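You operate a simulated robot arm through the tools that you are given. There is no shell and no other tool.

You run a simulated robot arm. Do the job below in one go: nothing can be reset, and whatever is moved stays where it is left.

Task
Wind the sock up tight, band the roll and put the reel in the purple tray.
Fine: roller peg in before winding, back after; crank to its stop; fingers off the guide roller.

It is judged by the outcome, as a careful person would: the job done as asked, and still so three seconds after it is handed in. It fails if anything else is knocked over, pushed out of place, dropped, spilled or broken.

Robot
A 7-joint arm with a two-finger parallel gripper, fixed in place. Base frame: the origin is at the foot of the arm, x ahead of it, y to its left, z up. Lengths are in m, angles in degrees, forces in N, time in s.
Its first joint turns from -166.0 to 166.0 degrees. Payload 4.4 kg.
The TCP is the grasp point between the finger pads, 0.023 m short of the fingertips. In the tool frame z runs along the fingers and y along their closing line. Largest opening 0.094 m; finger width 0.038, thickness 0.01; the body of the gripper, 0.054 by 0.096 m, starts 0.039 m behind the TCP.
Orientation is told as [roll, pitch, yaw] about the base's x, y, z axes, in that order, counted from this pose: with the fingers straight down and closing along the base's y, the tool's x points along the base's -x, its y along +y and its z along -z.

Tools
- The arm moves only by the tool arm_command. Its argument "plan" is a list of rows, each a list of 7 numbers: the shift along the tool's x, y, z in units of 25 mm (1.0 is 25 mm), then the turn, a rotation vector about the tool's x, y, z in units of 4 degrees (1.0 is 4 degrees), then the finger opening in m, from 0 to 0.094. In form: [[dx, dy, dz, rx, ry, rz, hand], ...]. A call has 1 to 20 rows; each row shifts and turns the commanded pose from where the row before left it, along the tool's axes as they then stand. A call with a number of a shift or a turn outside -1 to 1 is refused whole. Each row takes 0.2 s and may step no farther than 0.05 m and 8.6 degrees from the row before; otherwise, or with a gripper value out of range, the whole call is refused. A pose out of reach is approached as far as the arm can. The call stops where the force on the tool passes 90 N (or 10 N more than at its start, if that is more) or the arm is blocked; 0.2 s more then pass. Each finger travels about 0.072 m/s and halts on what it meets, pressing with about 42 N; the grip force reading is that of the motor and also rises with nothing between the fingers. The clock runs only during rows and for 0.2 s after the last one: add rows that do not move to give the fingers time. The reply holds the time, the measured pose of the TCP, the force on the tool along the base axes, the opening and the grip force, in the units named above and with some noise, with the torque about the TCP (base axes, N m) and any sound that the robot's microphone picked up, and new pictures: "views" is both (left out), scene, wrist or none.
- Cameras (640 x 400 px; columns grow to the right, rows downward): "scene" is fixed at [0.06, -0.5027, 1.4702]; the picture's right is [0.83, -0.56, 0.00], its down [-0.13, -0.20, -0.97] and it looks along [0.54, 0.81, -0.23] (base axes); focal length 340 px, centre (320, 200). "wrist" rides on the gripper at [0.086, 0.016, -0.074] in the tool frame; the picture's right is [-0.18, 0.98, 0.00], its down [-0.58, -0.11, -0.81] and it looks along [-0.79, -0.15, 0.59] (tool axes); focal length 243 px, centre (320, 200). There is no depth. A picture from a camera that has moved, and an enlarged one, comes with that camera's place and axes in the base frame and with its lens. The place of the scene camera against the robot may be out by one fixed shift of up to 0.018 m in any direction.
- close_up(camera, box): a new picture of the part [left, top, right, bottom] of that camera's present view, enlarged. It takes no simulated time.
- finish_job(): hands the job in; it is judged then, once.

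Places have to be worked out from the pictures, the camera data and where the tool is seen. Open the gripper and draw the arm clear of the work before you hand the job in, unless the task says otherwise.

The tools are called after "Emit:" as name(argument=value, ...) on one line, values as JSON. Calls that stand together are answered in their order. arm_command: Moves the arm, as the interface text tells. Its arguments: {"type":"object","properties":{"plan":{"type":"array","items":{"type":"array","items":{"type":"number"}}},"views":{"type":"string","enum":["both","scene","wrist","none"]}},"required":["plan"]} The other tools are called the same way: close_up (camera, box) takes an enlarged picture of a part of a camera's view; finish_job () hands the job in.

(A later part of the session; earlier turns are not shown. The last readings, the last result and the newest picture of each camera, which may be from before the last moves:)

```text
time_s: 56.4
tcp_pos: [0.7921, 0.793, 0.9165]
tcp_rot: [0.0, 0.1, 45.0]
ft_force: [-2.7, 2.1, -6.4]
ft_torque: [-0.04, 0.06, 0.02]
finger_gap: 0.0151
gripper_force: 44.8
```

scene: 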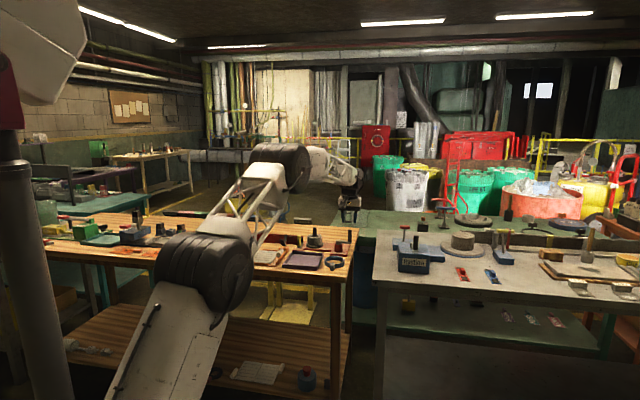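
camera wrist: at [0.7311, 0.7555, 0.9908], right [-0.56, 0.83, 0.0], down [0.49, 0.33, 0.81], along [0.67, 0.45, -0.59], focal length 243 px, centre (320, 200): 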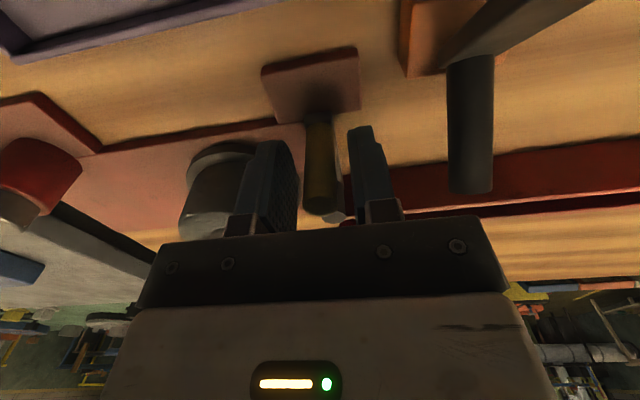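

Sliding freely; continue back to the outer stop.

Emit:
arm_command(plan=[[0.15, 0, 0, 0, 0, 0, 0.008], [0.13, 0, 0, 0, 0, 0, 0.008], [0.08, 0, 0, 0, 0, 0, 0.008], [0.08, 0, 0, 0, 0, 0, 0.008], [0, 0, 0, 0, 0, 0, 0.008]], views="wrist")

Emit:
close_up(camera="wrist", box=[180, 40, 480, 240])

```text
time_s: 57.6
tcp_pos: [0.7864, 0.7874, 0.9172]
tcp_rot: [0.0, 0.0, 44.9]
ft_force: [36.6, 18.2, -7.4]
ft_torque: [0.19, -0.29, -0.08]
finger_gap: 0.0153
gripper_force: 45.0
camera wrist: at [0.7129, 0.7376, 0.9916], right [-0.56, 0.83, 0.0], down [0.49, 0.33, 0.81], along [0.67, 0.45, -0.59], focal length 243 px, centre (320, 200)
```

wrist: 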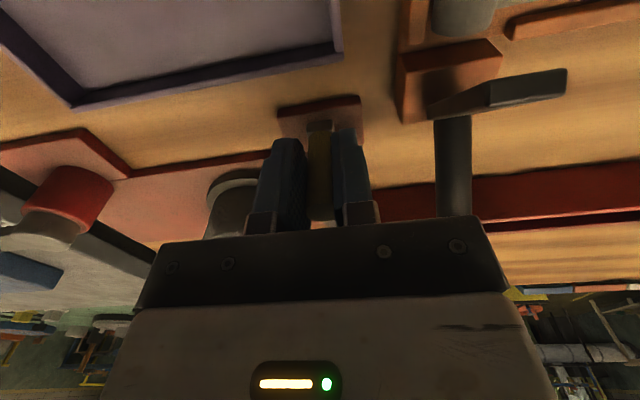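

```text
2.00 times, centred on (330, 140) of wrist
camera zoom: at [0.7129, 0.7376, 0.9916], right [-0.56, 0.83, 0.0], down [0.49, 0.33, 0.81], along [0.67, 0.45, -0.59], focal length 485 px, centre (300, 320)
```

zoom: 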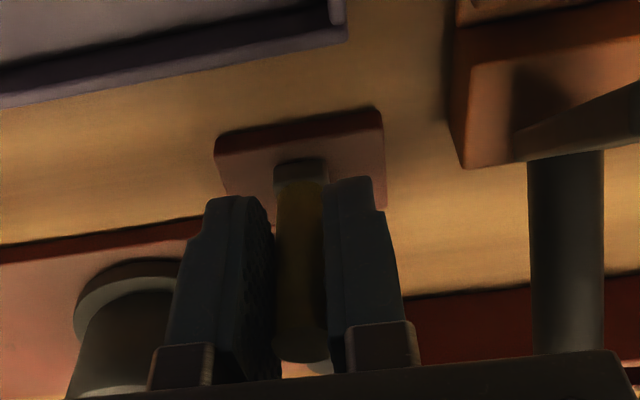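

Back at its outer stop (39 N, 24 mm travelled; bar end is mid-pad as at the start). Release and lift.

Emit:
arm_command(plan=[[-0.08, 0, 0, 0, 0, 0, 0.008], [0, 0, 0, 0, 0, 0, 0.03], [0, 0, 0, 0, 0, 0, 0.034], [0, 0, -0.5, 0, 0, 0, 0.034], [0, 0, -1, 0, 0, 0, 0.034], [0, 0, -1, 0, 0, 0, 0.034], [0, 0, -1, 0, 0, 0, 0.034], [0, 0, -1, 0, 0, 0, 0.034], [0, 0, -1, 0, 0, 0, 0.034]], views="both")

Emit:
close_up(camera="wrist", box=[160, 0, 480, 200])

Emit:
close_up(camera="scene", box=[264, 220, 360, 280])

```text
time_s: 59.6
tcp_pos: [0.7879, 0.7892, 1.0529]
tcp_rot: [0.0, 0.0, 45.0]
ft_force: [-0.1, 0.6, -0.4]
ft_torque: [-0.02, 0.01, -0.01]
finger_gap: 0.0341
gripper_force: 0.0
camera wrist: at [0.714, 0.74, 1.1283], right [-0.56, 0.83, 0.0], down [0.49, 0.33, 0.81], along [0.67, 0.45, -0.59], focal length 243 px, centre (320, 200)
```

scene: 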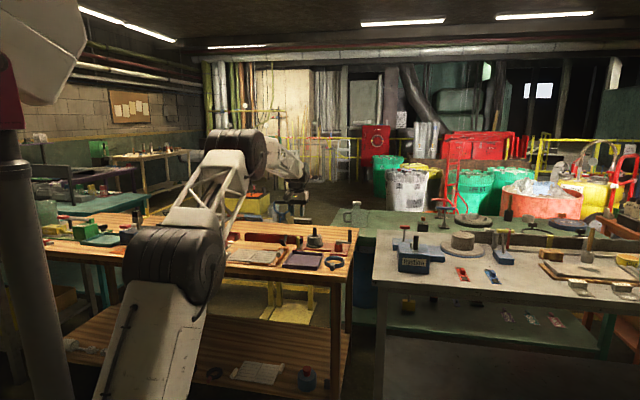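
wrist: 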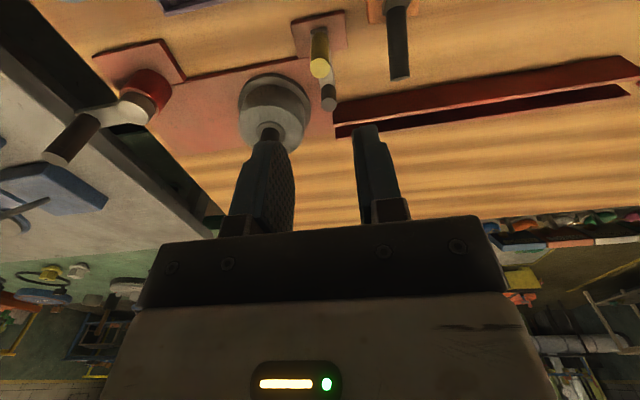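

```text
2.00 times, centred on (320, 100) of wrist
camera zoom: at [0.714, 0.74, 1.1283], right [-0.56, 0.83, 0.0], down [0.49, 0.33, 0.81], along [0.67, 0.45, -0.59], focal length 485 px, centre (320, 400)
```

zoom: 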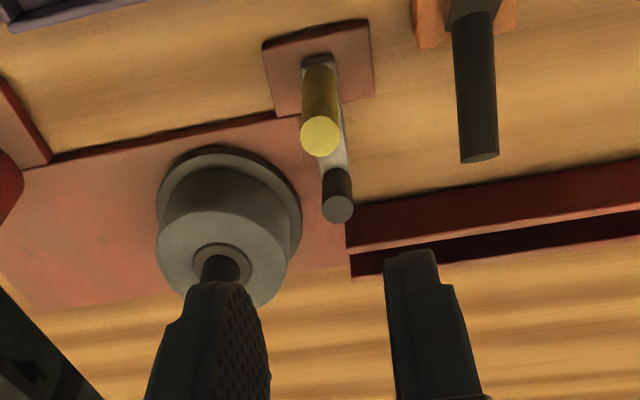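

```text
6.67 times, centred on (312, 250) of scene
camera zoom: at [0.06, -0.5027, 1.4702], right [0.83, -0.56, 0.0], down [-0.13, -0.2, -0.97], along [0.54, 0.81, -0.23], focal length 2270 px, centre (373, -133)
```

zoom: 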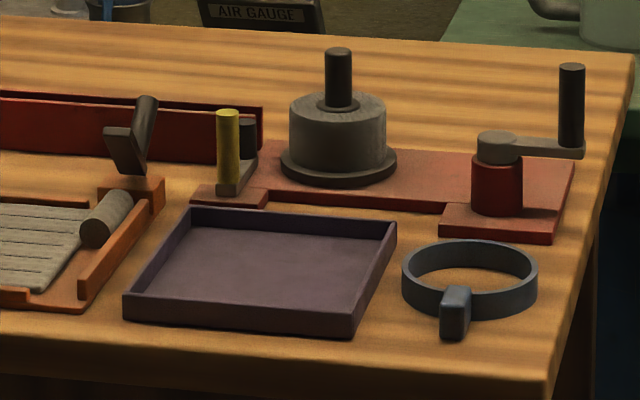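

Roller is back, the roll is full and neatly shaped with the flange projecting below it. Next is the band: I'll move to view the grey ring and its tab from close by.

Emit:
arm_command(plan=[[0.68, -0.935, 0.1, 0, 0, 0, 0.05], [0.68, -0.935, 0.1, 0, 0, 0, 0.05], [0.68, -0.935, 0.1, 0, 0, 0, 0.05], [0.68, -0.935, 0.1, 0, 0, 0, 0.05], [0.68, -0.935, 0.1, 0, 0, 0, 0.05], [0.68, -0.935, 0.1, 0, 0, 0, 0.05], [0.68, -0.935, 0.1, 0, 0, 0, 0.05], [0.68, -0.935, 0.1, 0, 0, 0, 0.05]], views="wrist")

Emit:
close_up(camera="wrist", box=[200, 0, 440, 150])

```text
time_s: 61.4
tcp_pos: [0.8231, 0.56, 1.0368]
tcp_rot: [0.0, -0.1, 45.0]
ft_force: [-0.2, -1.0, -0.3]
ft_torque: [0.03, 0.0, 0.02]
finger_gap: 0.0498
gripper_force: 0.1
camera wrist: at [0.7499, 0.5098, 1.1112], right [-0.56, 0.83, 0.0], down [0.49, 0.33, 0.81], along [0.67, 0.45, -0.59], focal length 243 px, centre (320, 200)
```

wrist: 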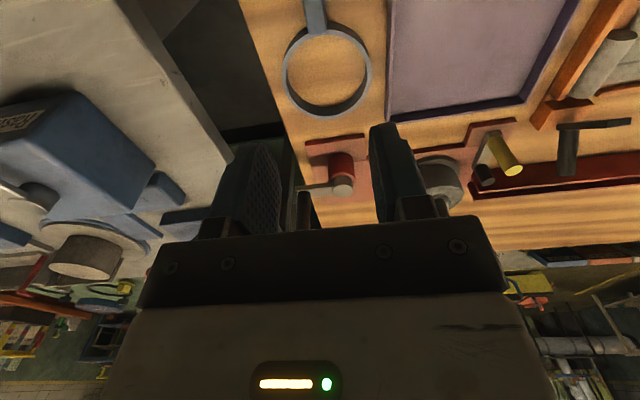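

```text
2.67 times, centred on (320, 75) of wrist
camera zoom: at [0.7499, 0.5098, 1.1112], right [-0.56, 0.83, 0.0], down [0.49, 0.33, 0.81], along [0.67, 0.45, -0.59], focal length 647 px, centre (320, 533)
```

zoom: 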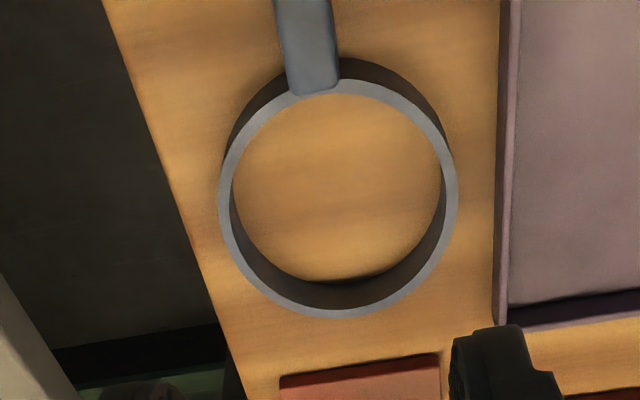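

Triangulating: ring top at z≈0.869, centre (u 0.185, w 1.007), outer Ø≈0.088, inner Ø≈0.079 — it fits around the roll (~0.070) and rests on the flange (~0.083). The tab points toward the robot; I'll back up to see it entirely.

Emit:
arm_command(plan=[[0.8, 0, 0, 0, 0, 0, 0.05], [0.8, 0, 0, 0, 0, 0, 0.05], [0.8, 0, 0, 0, 0, 0, 0.05]], views="wrist")

Emit:
close_up(camera="wrist", box=[220, 0, 460, 150])

Emit:
close_up(camera="scene", box=[310, 240, 358, 275])

```text
time_s: 62.2
tcp_pos: [0.7818, 0.5165, 1.0343]
tcp_rot: [0.0, 0.0, 44.9]
ft_force: [0.0, -0.9, 0.0]
ft_torque: [-0.02, 0.01, -0.01]
finger_gap: 0.0503
gripper_force: 0.0
camera wrist: at [0.709, 0.4673, 1.1099], right [-0.56, 0.83, 0.0], down [0.49, 0.33, 0.81], along [0.67, 0.45, -0.59], focal length 243 px, centre (320, 200)
```

wrist: 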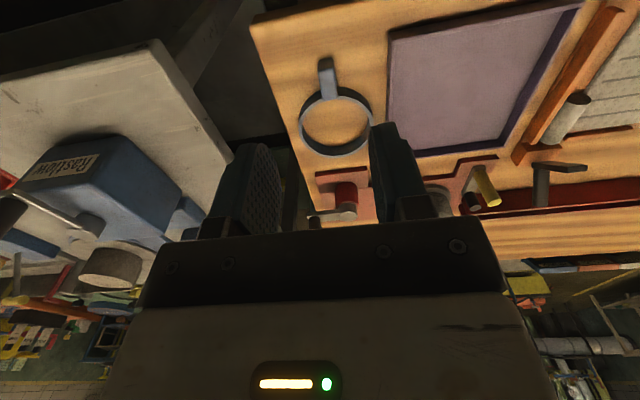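

```text
2.67 times, centred on (340, 75) of wrist
camera zoom: at [0.709, 0.4673, 1.1099], right [-0.56, 0.83, 0.0], down [0.49, 0.33, 0.81], along [0.67, 0.45, -0.59], focal length 647 px, centre (267, 533)
```

zoom: 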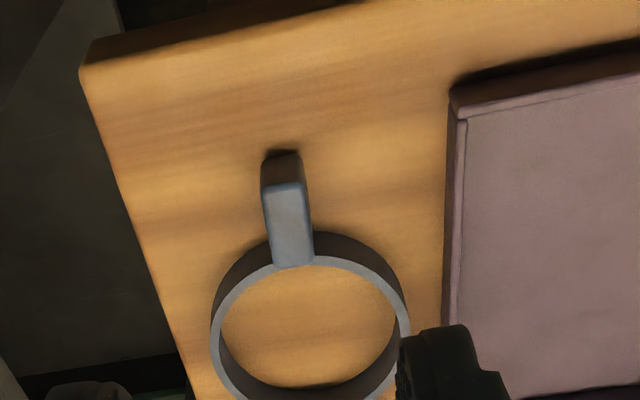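

```text
11.43 times, centred on (334, 258) of scene
camera zoom: at [0.06, -0.5027, 1.4702], right [0.83, -0.56, 0.0], down [-0.13, -0.2, -0.97], along [0.54, 0.81, -0.23], focal length 3891 px, centre (160, -457)
```

zoom: 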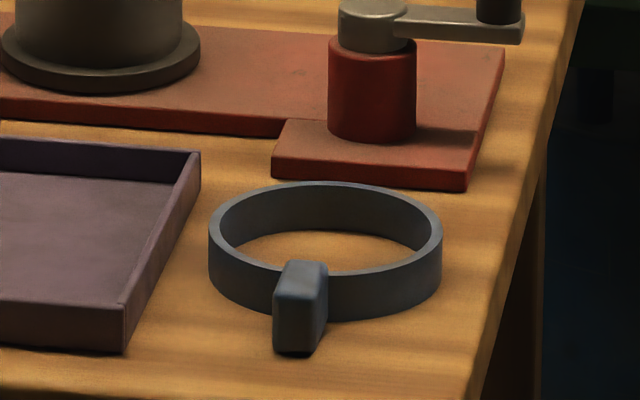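

The tab spans w 0.944–0.974 at u≈0.186, ~14.5 mm wide, top z≈0.872; bench top ≈0.846. I'll lower the fingers around the tab's outer part (w≈0.943), clear of the ring itself.

Emit:
arm_command(plan=[[-0.5, 0.032, 0.3, 0, 0, 0, 0.045], [-0.5, 0.032, 0.5, 0, 0, 0, 0.045], [0, 0, 0.8, 0, 0, 0, 0.045], [0, 0, 0.8, 0, 0, 0, 0.045], [0, 0, 0.8, 0, 0, 0, 0.045], [0, 0, 0.8, 0, 0, 0, 0.045], [0, 0, 0.8, 0, 0, 0, 0.045], [0, 0, 0.8, 0, 0, 0, 0.045]], views="wrist")

Emit:
close_up(camera="wrist", box=[200, 40, 440, 240])

```text
time_s: 64.0
tcp_pos: [0.7974, 0.5376, 0.8955]
tcp_rot: [0.0, -0.1, 45.0]
ft_force: [-0.6, 0.3, 0.6]
ft_torque: [0.01, -0.01, -0.01]
finger_gap: 0.045
gripper_force: 0.2
camera wrist: at [0.7239, 0.4881, 0.9698], right [-0.56, 0.83, 0.0], down [0.49, 0.33, 0.81], along [0.67, 0.46, -0.59], focal length 243 px, centre (320, 200)
```

wrist: 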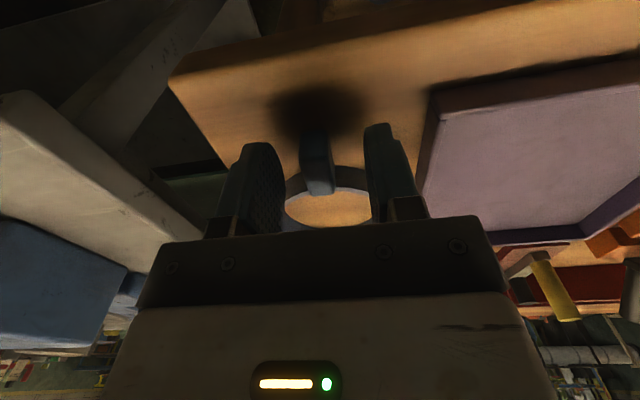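

```text
2.00 times, centred on (320, 140) of wrist
camera zoom: at [0.7239, 0.4881, 0.9698], right [-0.56, 0.83, 0.0], down [0.49, 0.33, 0.81], along [0.67, 0.46, -0.59], focal length 485 px, centre (320, 320)
```

zoom: 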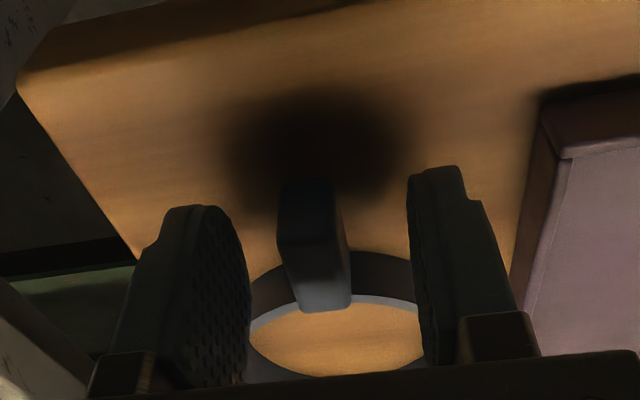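

The tab is ~3 mm to the right of the tool axis. I'll shift right, lower to z≈0.876 and close on the tab.

Emit:
arm_command(plan=[[0, -0.13, 0.3, 0, 0, 0, 0.045], [0, 0, 0.3, 0, 0, 0, 0.045], [0, 0, 0.18, 0, 0, 0, 0.045], [0, 0, 0, 0, 0, 0, 0.03], [0, 0, 0, 0, 0, 0, 0.018], [0, 0, 0, 0, 0, 0, 0.018]], views="wrist")

Emit:
close_up(camera="wrist", box=[200, 40, 440, 240])

```text
time_s: 64.9
tcp_pos: [0.8008, 0.5351, 0.8832]
tcp_rot: [0.0, -0.3, 44.9]
ft_force: [-2.2, -2.3, 7.9]
ft_torque: [-0.08, 0.27, 0.11]
finger_gap: 0.0299
gripper_force: 0.0
stopped in row 4: the force on the tool passed its limit at 98 N (the readings are from after the stop); the commanded pose is now the measured one
camera wrist: at [0.7265, 0.485, 0.9572], right [-0.56, 0.83, 0.0], down [0.48, 0.33, 0.81], along [0.67, 0.46, -0.59], focal length 243 px, centre (320, 200)
```

wrist: 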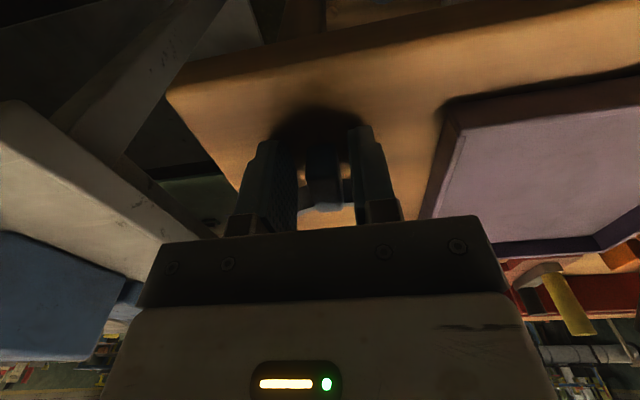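

```text
2.00 times, centred on (320, 140) of wrist
camera zoom: at [0.7265, 0.485, 0.9572], right [-0.56, 0.83, 0.0], down [0.48, 0.33, 0.81], along [0.67, 0.46, -0.59], focal length 485 px, centre (320, 320)
```

zoom: 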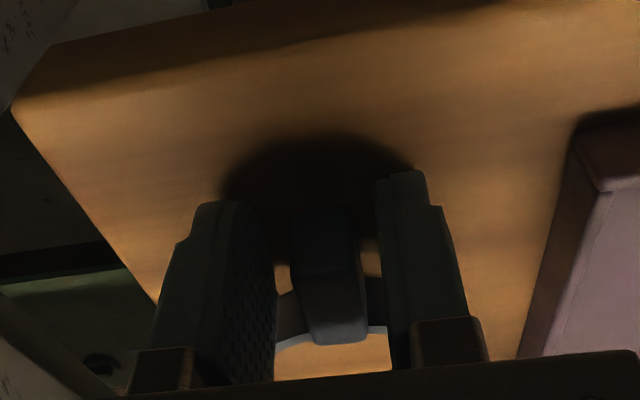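

The fingertips touched the bench (bench top is ≈0.859, ~12 mm higher than I estimated), so my z estimates run low and the ring is a bit nearer too (centre w≈1.002, top z≈0.88). I'll raise 3 mm, back off 6 mm to keep the fingers off the ring wall, and look again.

Emit:
arm_command(plan=[[0, 0, -0.12, 0, 0, 0, 0.032], [0.12, 0, 0, 0, 0, 0, 0.032], [0.12, 0, 0, 0, 0, 0, 0.032]], views="wrist")

Emit:
close_up(camera="wrist", box=[220, 60, 420, 230])

Emit:
close_up(camera="scene", box=[294, 225, 374, 285])

```text
time_s: 65.7
tcp_pos: [0.7961, 0.5297, 0.8855]
tcp_rot: [0.0, -0.3, 44.9]
ft_force: [0.1, 0.5, -0.1]
ft_torque: [0.01, 0.01, 0.02]
finger_gap: 0.032
gripper_force: 0.2
camera wrist: at [0.7225, 0.4804, 0.9601], right [-0.56, 0.83, 0.0], down [0.49, 0.33, 0.81], along [0.67, 0.46, -0.59], focal length 243 px, centre (320, 200)
```

wrist: 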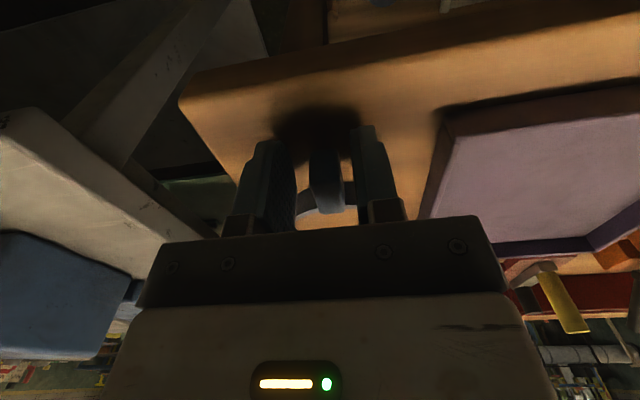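

```text
2.35 times, centred on (320, 145) of wrist
camera zoom: at [0.7225, 0.4804, 0.9601], right [-0.56, 0.83, 0.0], down [0.49, 0.33, 0.81], along [0.67, 0.46, -0.59], focal length 571 px, centre (320, 329)
```

zoom: 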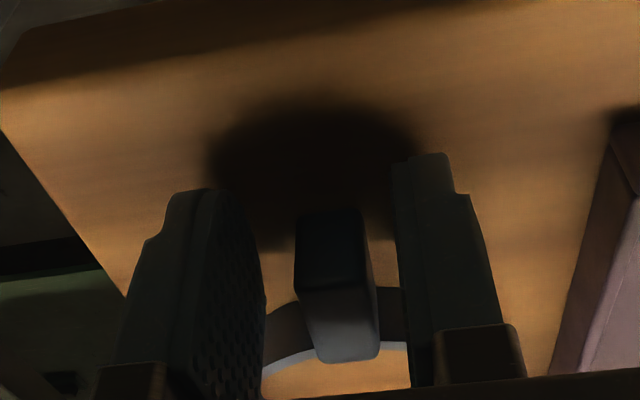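

```text
6.67 times, centred on (334, 255) of scene
camera zoom: at [0.06, -0.5027, 1.4702], right [0.83, -0.56, 0.0], down [-0.13, -0.2, -0.97], along [0.54, 0.81, -0.23], focal length 2270 px, centre (227, -167)
```

zoom: 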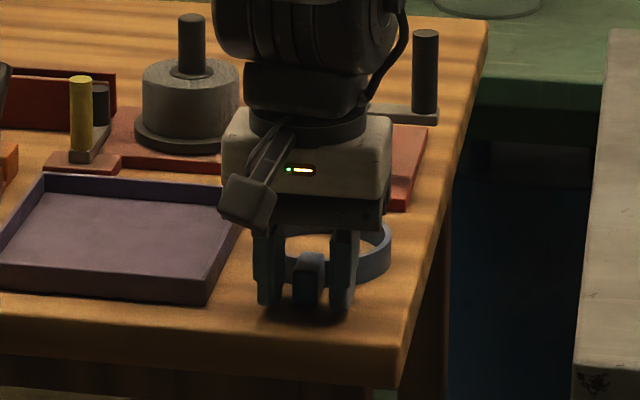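

The fingers straddle the tab; the tab is ~2.5 mm left of centre. I'll shift and close gently on it.

Emit:
arm_command(plan=[[0, 0.1, 0, 0, 0, 0, 0.03], [0, 0, 0, 0, 0, 0, 0.02], [0, 0, 0, 0, 0, 0, 0.012], [0, 0, 0, 0, 0, 0, 0.008], [0, 0, 0, 0, 0, 0, 0.008]], views="wrist")

Emit:
close_up(camera="wrist", box=[220, 60, 420, 230])

```text
time_s: 66.9
tcp_pos: [0.7933, 0.5319, 0.885]
tcp_rot: [0.0, -0.4, 45.0]
ft_force: [0.8, 0.4, -0.3]
ft_torque: [-0.01, 0.03, 0.01]
finger_gap: 0.0147
gripper_force: 42.1
camera wrist: at [0.7205, 0.4826, 0.9599], right [-0.56, 0.83, 0.0], down [0.49, 0.33, 0.81], along [0.67, 0.46, -0.59], focal length 243 px, centre (320, 200)
```

wrist: 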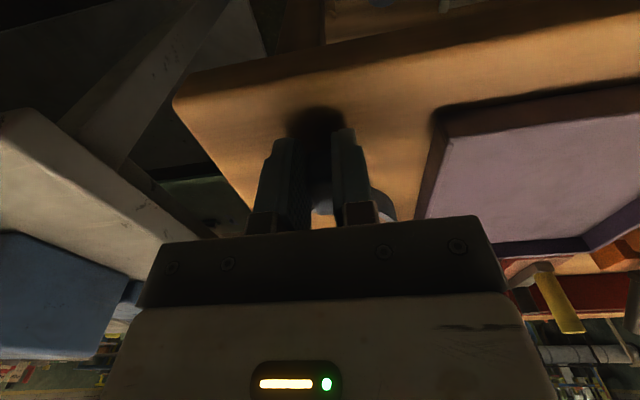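

```text
2.35 times, centred on (320, 145) of wrist
camera zoom: at [0.7205, 0.4826, 0.9599], right [-0.56, 0.83, 0.0], down [0.49, 0.33, 0.81], along [0.67, 0.46, -0.59], focal length 571 px, centre (320, 329)
```

zoom: 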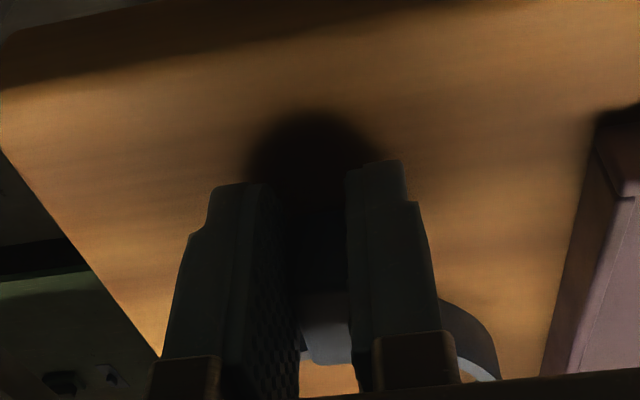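

The tab is gripped (gap 0.0147). I'll lift slowly a few centimetres and check it stays level.

Emit:
arm_command(plan=[[0, 0, -0.4, 0, 0, 0, 0.008], [0, 0, -0.6, 0, 0, 0, 0.008], [0, 0, -0.8, 0, 0, 0, 0.008], [0, 0, -0.8, 0, 0, 0, 0.008], [0, 0, -0.8, 0, 0, 0, 0.008], [0, 0, 0, 0, 0, 0, 0.008]], views="both")

Emit:
close_up(camera="wrist", box=[200, 40, 460, 240])

Emit:
close_up(camera="scene", box=[294, 215, 374, 275])

```text
time_s: 68.3
tcp_pos: [0.7919, 0.5338, 0.9714]
tcp_rot: [0.0, -0.3, 44.8]
ft_force: [-0.1, 0.0, -0.4]
ft_torque: [0.03, 0.02, 0.02]
finger_gap: 0.0151
gripper_force: 42.2
camera wrist: at [0.719, 0.4839, 1.0462], right [-0.56, 0.83, 0.0], down [0.49, 0.33, 0.81], along [0.67, 0.46, -0.59], focal length 243 px, centre (320, 200)
```

scene: 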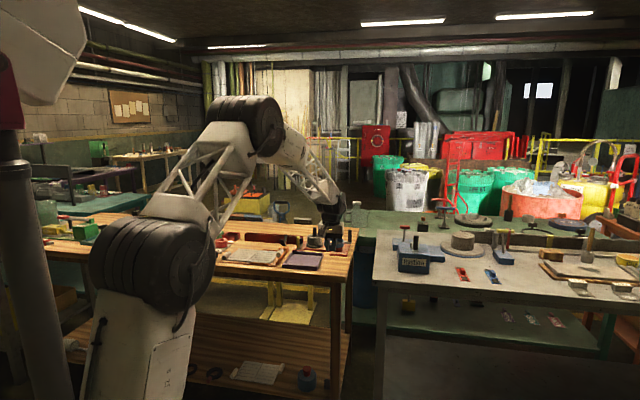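
wrist: 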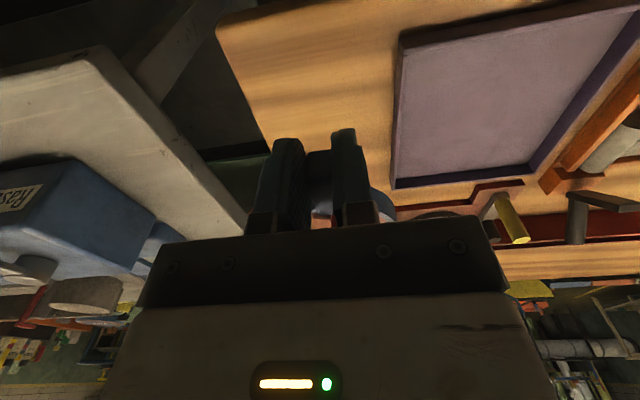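

```text
2.00 times, centred on (330, 140) of wrist
camera zoom: at [0.719, 0.4839, 1.0462], right [-0.56, 0.83, 0.0], down [0.49, 0.33, 0.81], along [0.67, 0.46, -0.59], focal length 485 px, centre (300, 320)
```

zoom: 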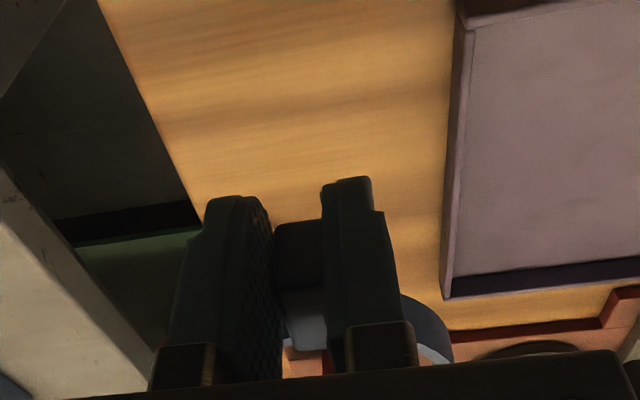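

```text
6.67 times, centred on (334, 245) of scene
camera zoom: at [0.06, -0.5027, 1.4702], right [0.83, -0.56, 0.0], down [-0.13, -0.2, -0.97], along [0.54, 0.81, -0.23], focal length 2270 px, centre (227, -100)
```

zoom: 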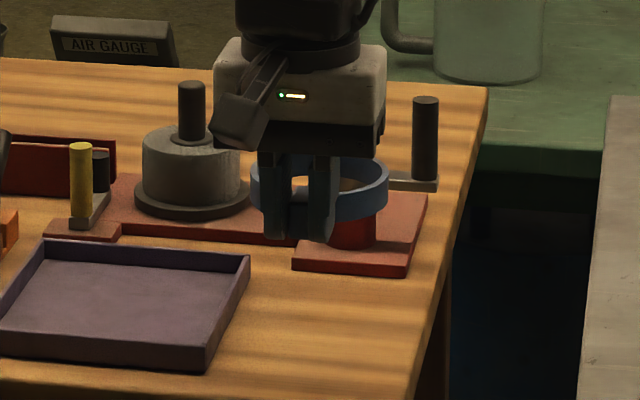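

The ring lifts level with the tab firmly held. I'll raise it above spindle height and carry it over the reel (axis ≈ u 0.0637, w 1.181; ring centre ≈ 0.072 m ahead of the TCP).

Emit:
arm_command(plan=[[0, 0, -0.7, 0, 0, 0, 0.008], [0, 0, -0.7, 0, 0, 0, 0.008], [0, 0, -0.7, 0, 0, 0, 0.008], [0, 0, -0.7, 0, 0, 0, 0.008], [-0.858, 0.59, 0, 0, 0, 0, 0.008], [-0.858, 0.59, 0, 0, 0, 0, 0.008], [-0.858, 0.59, 0, 0, 0, 0, 0.008], [-0.858, 0.59, 0, 0, 0, 0, 0.008], [-0.858, 0.59, 0, 0, 0, 0, 0.008], [-0.858, 0.59, 0, 0, 0, 0, 0.008], [-0.858, 0.59, 0, 0, 0, 0, 0.008], [-0.858, 0.59, 0, 0, 0, 0, 0.008], [0, 0, 0, 0, 0, 0, 0.008]], views="both")

Emit:
close_up(camera="wrist", box=[200, 40, 460, 240])

Emit:
close_up(camera="scene", box=[280, 210, 344, 258])

```text
time_s: 71.1
tcp_pos: [0.8288, 0.7363, 1.0415]
tcp_rot: [0.1, -0.3, 45.0]
ft_force: [0.1, 0.1, -1.1]
ft_torque: [0.03, -0.02, -0.01]
finger_gap: 0.0146
gripper_force: 42.0
camera wrist: at [0.7557, 0.6865, 1.1153], right [-0.56, 0.83, 0.0], down [0.49, 0.33, 0.81], along [0.67, 0.46, -0.59], focal length 243 px, centre (320, 200)
```

scene: 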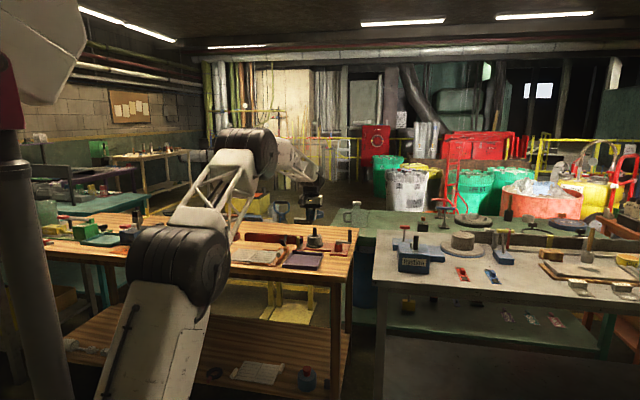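
wrist: 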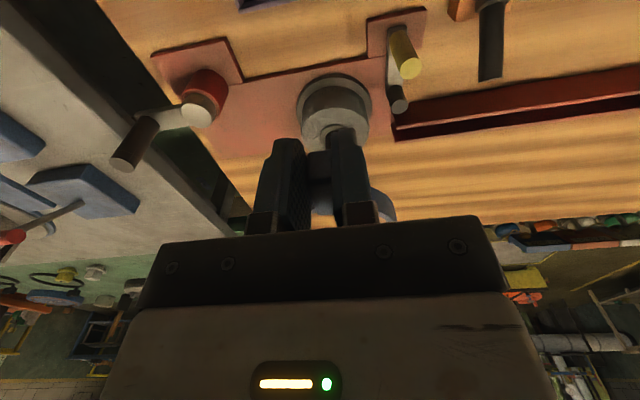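

```text
2.00 times, centred on (330, 140) of wrist
camera zoom: at [0.7557, 0.6865, 1.1153], right [-0.56, 0.83, 0.0], down [0.49, 0.33, 0.81], along [0.67, 0.46, -0.59], focal length 485 px, centre (300, 320)
```

zoom: 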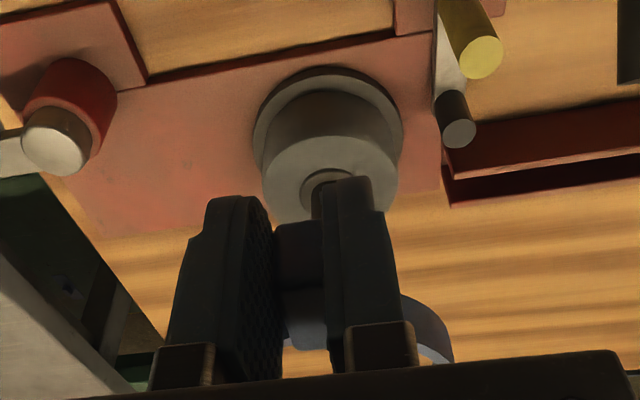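

```text
8.33 times, centred on (312, 234) of scene
camera zoom: at [0.06, -0.5027, 1.4702], right [0.83, -0.56, 0.0], down [-0.13, -0.2, -0.97], along [0.54, 0.81, -0.23], focal length 2837 px, centre (387, -83)
```

zoom: 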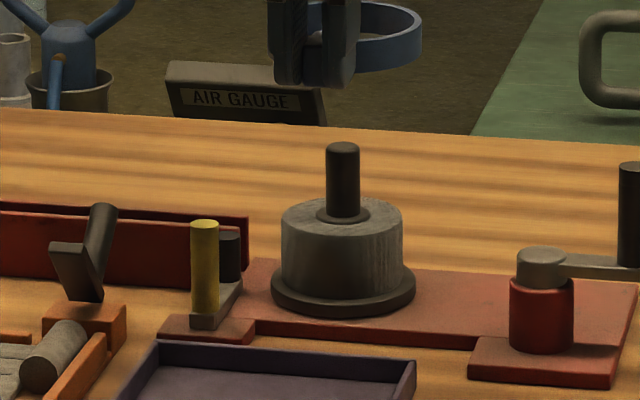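

The ring hangs over the reel. Estimated ring centre (u≈0.065, w≈1.179) vs reel axis (0.063, 1.181): I'll shift ~2 mm out and 1.5 mm left, and lower to just above the roll for a check.

Emit:
arm_command(plan=[[-0.08, 0.06, 0, 0, 0, 0, 0.008], [0, 0, 0.65, 0, 0, 0, 0.008], [0, 0, 0.65, 0, 0, 0, 0.008], [0, 0, 0.65, 0, 0, 0, 0.008], [0, 0, 0.65, 0, 0, 0, 0.008], [0, 0, 0.5, 0, 0, 0, 0.008], [0, 0, 0, 0, 0, 0, 0.008]], views="both")

Emit:
close_up(camera="wrist", box=[200, 40, 460, 240])

Emit:
close_up(camera="scene", box=[288, 218, 344, 258])

```text
time_s: 72.7
tcp_pos: [0.8303, 0.7387, 0.9646]
tcp_rot: [0.1, -0.3, 44.9]
ft_force: [0.7, -1.4, -0.2]
ft_torque: [0.0, -0.02, -0.01]
finger_gap: 0.0149
gripper_force: 42.4
camera wrist: at [0.7576, 0.6892, 1.0377], right [-0.56, 0.83, 0.0], down [0.49, 0.33, 0.81], along [0.67, 0.46, -0.59], focal length 243 px, centre (320, 200)
```

scene: 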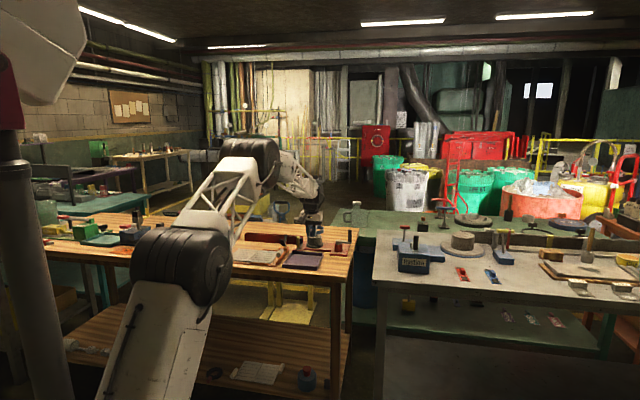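
wrist: 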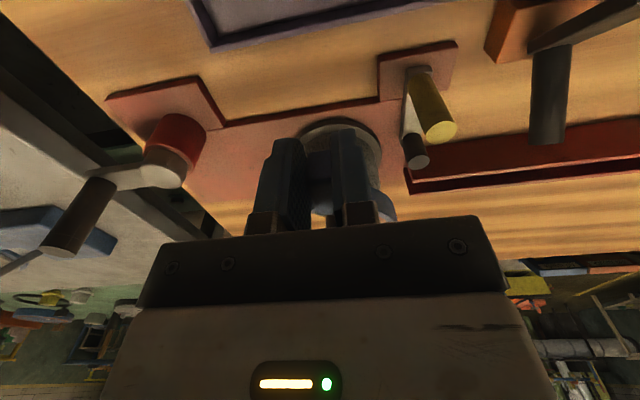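

```text
2.00 times, centred on (330, 140) of wrist
camera zoom: at [0.7576, 0.6892, 1.0377], right [-0.56, 0.83, 0.0], down [0.49, 0.33, 0.81], along [0.67, 0.46, -0.59], focal length 485 px, centre (300, 320)
```

zoom: 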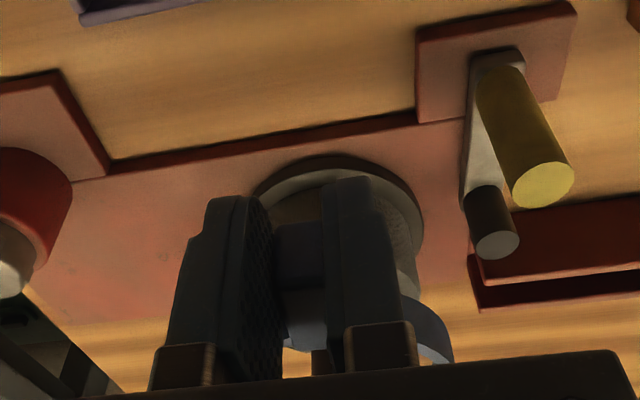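

```text
10.00 times, centred on (316, 238) of scene
camera zoom: at [0.06, -0.5027, 1.4702], right [0.83, -0.56, 0.0], down [-0.13, -0.2, -0.97], along [0.54, 0.81, -0.23], focal length 3405 px, centre (360, -180)
```

zoom: 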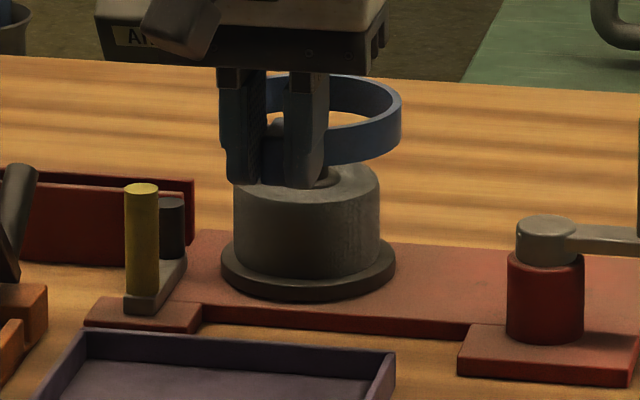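

The ring encircles the spindle and looks centred within ~1–2 mm (scene: ring centre col ≈310 vs reel ≈307). I'll shift 1 mm left and lower gently past the roll's top edge, watching the vertical force.

Emit:
arm_command(plan=[[0, 0.04, 0.2, 0, 0, 0, 0.008], [0, 0, 0.3, 0, 0, 0, 0.008], [0, 0, 0.3, 0, 0, 0, 0.008], [0, 0, 0.2, 0, 0, 0, 0.008], [0, 0, 0, 0, 0, 0, 0.008]], views="both")

Emit:
close_up(camera="scene", box=[288, 218, 344, 258])

```text
time_s: 73.9
tcp_pos: [0.8313, 0.7399, 0.9394]
tcp_rot: [0.1, -0.3, 45.0]
ft_force: [-0.7, 0.7, 0.6]
ft_torque: [-0.01, 0.03, 0.02]
finger_gap: 0.0151
gripper_force: 42.2
camera wrist: at [0.7571, 0.6899, 1.0127], right [-0.56, 0.83, 0.0], down [0.49, 0.33, 0.81], along [0.67, 0.46, -0.59], focal length 243 px, centre (320, 200)
```

scene: 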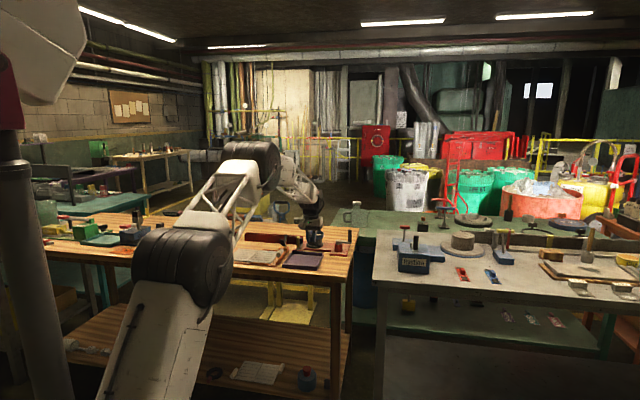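
wrist: 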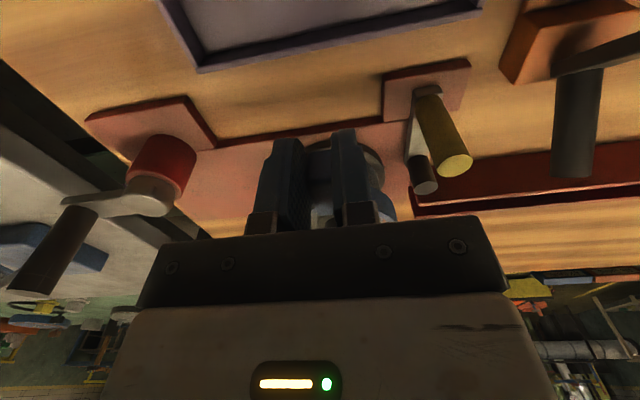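

```text
10.00 times, centred on (316, 238) of scene
camera zoom: at [0.06, -0.5027, 1.4702], right [0.83, -0.56, 0.0], down [-0.13, -0.2, -0.97], along [0.54, 0.81, -0.23], focal length 3405 px, centre (360, -180)
```

zoom: 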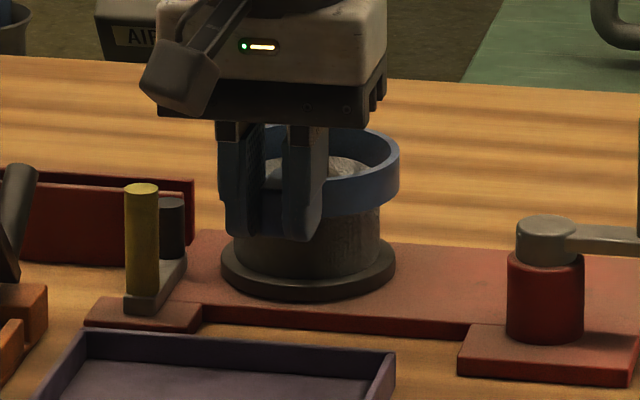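

No contact force and the ring is sliding down around the roll. Continue lowering in small steps.

Emit:
arm_command(plan=[[0, 0, 0.25, 0, 0, 0, 0.008], [0, 0, 0.25, 0, 0, 0, 0.008], [0, 0, 0.25, 0, 0, 0, 0.008], [0, 0, 0.2, 0, 0, 0, 0.008], [0, 0, 0, 0, 0, 0, 0.008]], views="wrist")

Emit:
close_up(camera="scene", box=[288, 218, 344, 258])

```text
time_s: 75.1
tcp_pos: [0.8324, 0.7394, 0.9144]
tcp_rot: [0.0, -0.3, 44.9]
ft_force: [-0.5, 0.0, -1.1]
ft_torque: [0.0, 0.01, -0.01]
finger_gap: 0.0144
gripper_force: 42.1
camera wrist: at [0.758, 0.6899, 0.9888], right [-0.56, 0.83, 0.0], down [0.49, 0.33, 0.81], along [0.67, 0.46, -0.59], focal length 243 px, centre (320, 200)
```

wrist: 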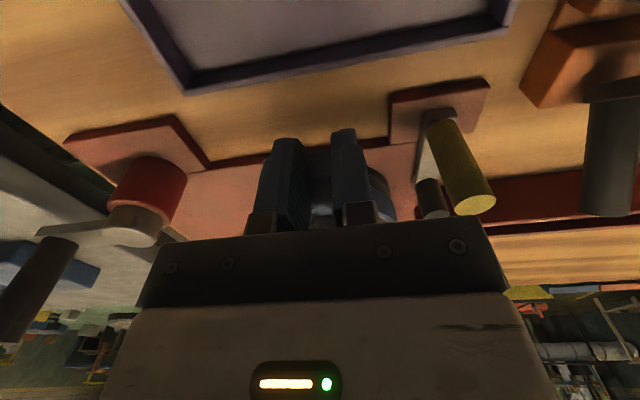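

```text
10.00 times, centred on (316, 238) of scene
camera zoom: at [0.06, -0.5027, 1.4702], right [0.83, -0.56, 0.0], down [-0.13, -0.2, -0.97], along [0.54, 0.81, -0.23], focal length 3405 px, centre (360, -180)
```

zoom: 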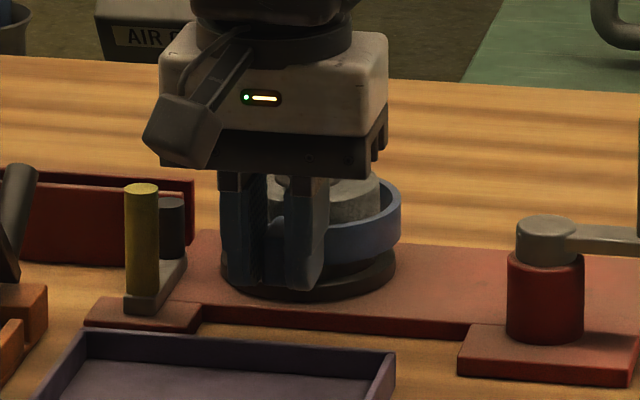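

The ring is around the roll, a few mm above the flange. Lower slowly until it seats.

Emit:
arm_command(plan=[[0, 0, 0.12, 0, 0, 0, 0.008], [0, 0, 0.12, 0, 0, 0, 0.008], [0, 0, 0, 0, 0, 0, 0.008]], views="none")

Emit:
close_up(camera="scene", box=[288, 218, 344, 258])

```text
time_s: 75.9
tcp_pos: [0.8304, 0.7402, 0.9082]
tcp_rot: [0.0, -0.3, 44.9]
ft_force: [0.3, 0.2, -0.2]
ft_torque: [-0.03, -0.02, -0.02]
finger_gap: 0.015
gripper_force: 42.2
```

```text
10.00 times, centred on (316, 238) of scene
camera zoom: at [0.06, -0.5027, 1.4702], right [0.83, -0.56, 0.0], down [-0.13, -0.2, -0.97], along [0.54, 0.81, -0.23], focal length 3405 px, centre (360, -180)
```

zoom: 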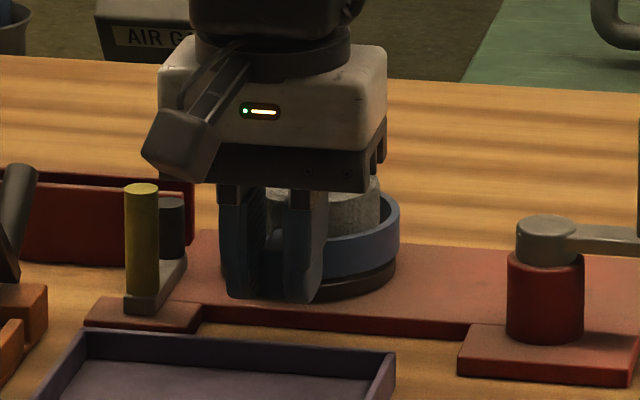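

No contact yet; continue in 2 mm steps.

Emit:
arm_command(plan=[[0, 0, 0.08, 0, 0, 0, 0.008], [0, 0, 0.08, 0, 0, 0, 0.008], [0, 0, 0, 0, 0, 0, 0.008]], views="none")

Emit:
close_up(camera="scene", box=[294, 228, 334, 258])

```text
time_s: 76.7
tcp_pos: [0.8304, 0.7392, 0.9048]
tcp_rot: [0.0, -0.3, 45.0]
ft_force: [-0.1, 0.1, -0.2]
ft_torque: [0.0, 0.03, 0.01]
finger_gap: 0.0149
gripper_force: 42.1
```

```text
13.33 times, centred on (314, 243) of scene
camera zoom: at [0.06, -0.5027, 1.4702], right [0.83, -0.56, 0.0], down [-0.13, -0.2, -0.97], along [0.54, 0.81, -0.23], focal length 4540 px, centre (400, -373)
```

zoom: 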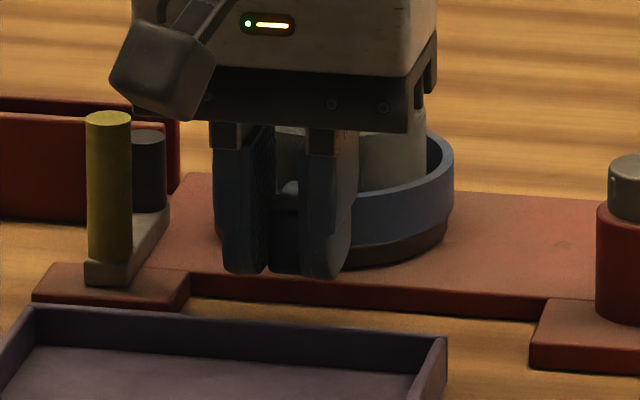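

Nearly seated. Another two 1.5 mm steps.

Emit:
arm_command(plan=[[0, 0, 0.06, 0, 0, 0, 0.008], [0, 0, 0, 0, 0, 0, 0.008], [0, 0, 0.06, 0, 0, 0, 0.008], [0, 0, 0, 0, 0, 0, 0.008]], views="none")

Emit:
close_up(camera="scene", box=[294, 228, 334, 258])

```text
time_s: 77.7
tcp_pos: [0.8319, 0.74, 0.9045]
tcp_rot: [0.0, -0.3, 44.9]
ft_force: [-1.4, -1.6, 22.8]
ft_torque: [0.88, -0.87, -0.01]
finger_gap: 0.0151
gripper_force: 42.1
```

```text
13.33 times, centred on (314, 243) of scene
camera zoom: at [0.06, -0.5027, 1.4702], right [0.83, -0.56, 0.0], down [-0.13, -0.2, -0.97], along [0.54, 0.81, -0.23], focal length 4540 px, centre (400, -373)
```

zoom: 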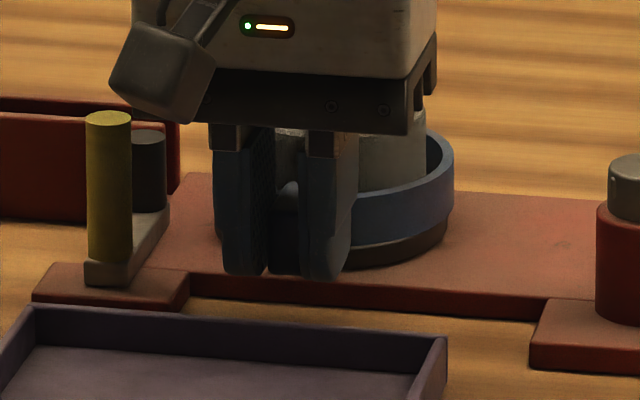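

22.8 N of upward force with a lever arm of ~55 mm: the ring has seated on the flange (z matches). I'll ease off, open, and lift away.

Emit:
arm_command(plan=[[0, 0, -0.04, 0, 0, 0, 0.008], [0, 0, 0, 0, 0, 0, 0.02], [0, 0, 0, 0, 0, 0, 0.034], [0, 0, 0, 0, 0, 0, 0.036], [0.1, 0, -0.5, 0, 0, 0, 0.036], [0, 0, -1, 0, 0, 0, 0.036], [0, 0, -1, 0, 0, 0, 0.036], [0, 0, -1, 0, 0, 0, 0.036], [0, 0, -1, 0, 0, 0, 0.036], [0, 0, -1, 0, 0, 0, 0.036]], views="both")

Emit:
close_up(camera="wrist", box=[200, 0, 460, 170])

Emit:
close_up(camera="scene", box=[288, 218, 344, 258])

```text
time_s: 79.9
tcp_pos: [0.8315, 0.7372, 1.0419]
tcp_rot: [0.0, -0.2, 45.0]
ft_force: [0.1, 0.5, -0.1]
ft_torque: [-0.03, -0.02, -0.02]
finger_gap: 0.0359
gripper_force: 0.0
camera wrist: at [0.7573, 0.6873, 1.116], right [-0.56, 0.83, 0.0], down [0.49, 0.33, 0.81], along [0.67, 0.46, -0.59], focal length 243 px, centre (320, 200)
```

scene: 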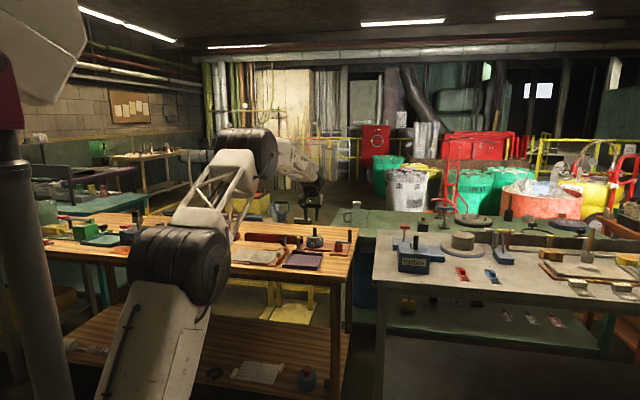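
wrist: 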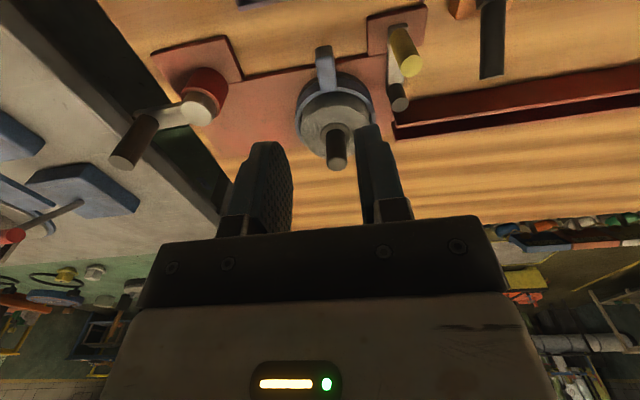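

```text
2.35 times, centred on (330, 85) of wrist
camera zoom: at [0.7573, 0.6873, 1.116], right [-0.56, 0.83, 0.0], down [0.49, 0.33, 0.81], along [0.67, 0.46, -0.59], focal length 571 px, centre (296, 471)
```

zoom: 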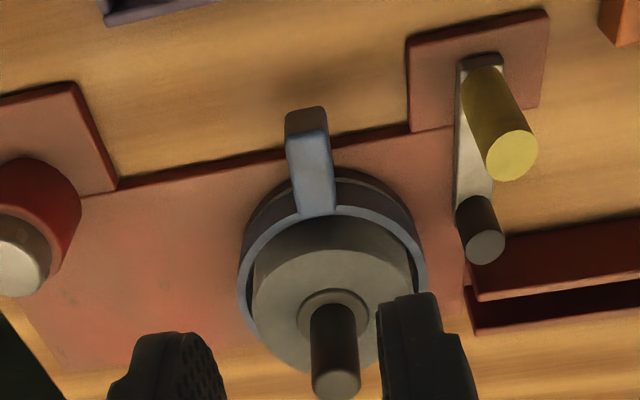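

```text
10.00 times, centred on (316, 238) of scene
camera zoom: at [0.06, -0.5027, 1.4702], right [0.83, -0.56, 0.0], down [-0.13, -0.2, -0.97], along [0.54, 0.81, -0.23], focal length 3405 px, centre (360, -180)
```

zoom: 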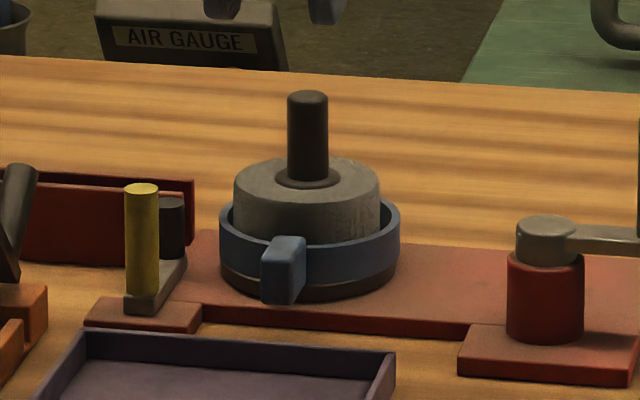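

The band sits neatly on the flange around the roll, tab toward the tray. Before lifting the reel I'll take a good look at the tray from above to fix its exact position.

Emit:
arm_command(plan=[[0.99, 0.137, -0.1, 0, 0, 0, 0.04], [0.99, 0.137, -0.1, 0, 0, 0, 0.04], [0.99, 0.137, -0.1, 0, 0, 0, 0.04], [0.99, 0.137, -0.1, 0, 0, 0, 0.04], [0.99, 0.137, -0.1, 0, 0, 0, 0.04], [0.99, 0.137, -0.1, 0, 0, 0, 0.04], [0, 0, 0, 0, 0, 0, 0.04]], views="wrist")

Emit:
close_up(camera="wrist", box=[180, 0, 500, 200])

```text
time_s: 81.5
tcp_pos: [0.7095, 0.6466, 1.0536]
tcp_rot: [-0.1, -0.2, 44.9]
ft_force: [0.2, 0.6, -0.5]
ft_torque: [0.01, 0.01, 0.0]
finger_gap: 0.04
gripper_force: 0.2
camera wrist: at [0.6355, 0.5972, 1.1269], right [-0.56, 0.83, 0.0], down [0.49, 0.33, 0.81], along [0.67, 0.46, -0.59], focal length 243 px, centre (320, 200)
```

wrist: 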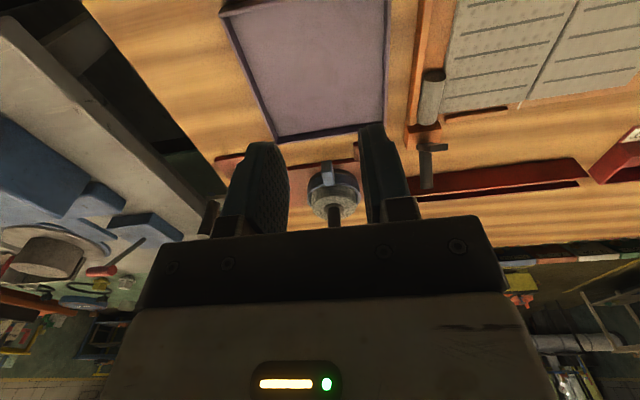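

```text
2.00 times, centred on (340, 100) of wrist
camera zoom: at [0.6355, 0.5972, 1.1269], right [-0.56, 0.83, 0.0], down [0.49, 0.33, 0.81], along [0.67, 0.46, -0.59], focal length 485 px, centre (280, 400)
```

zoom: 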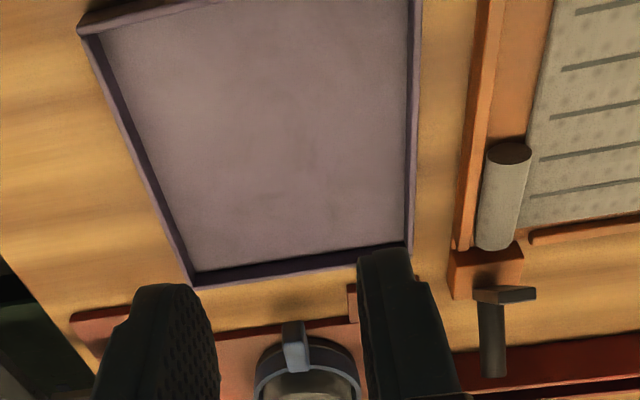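

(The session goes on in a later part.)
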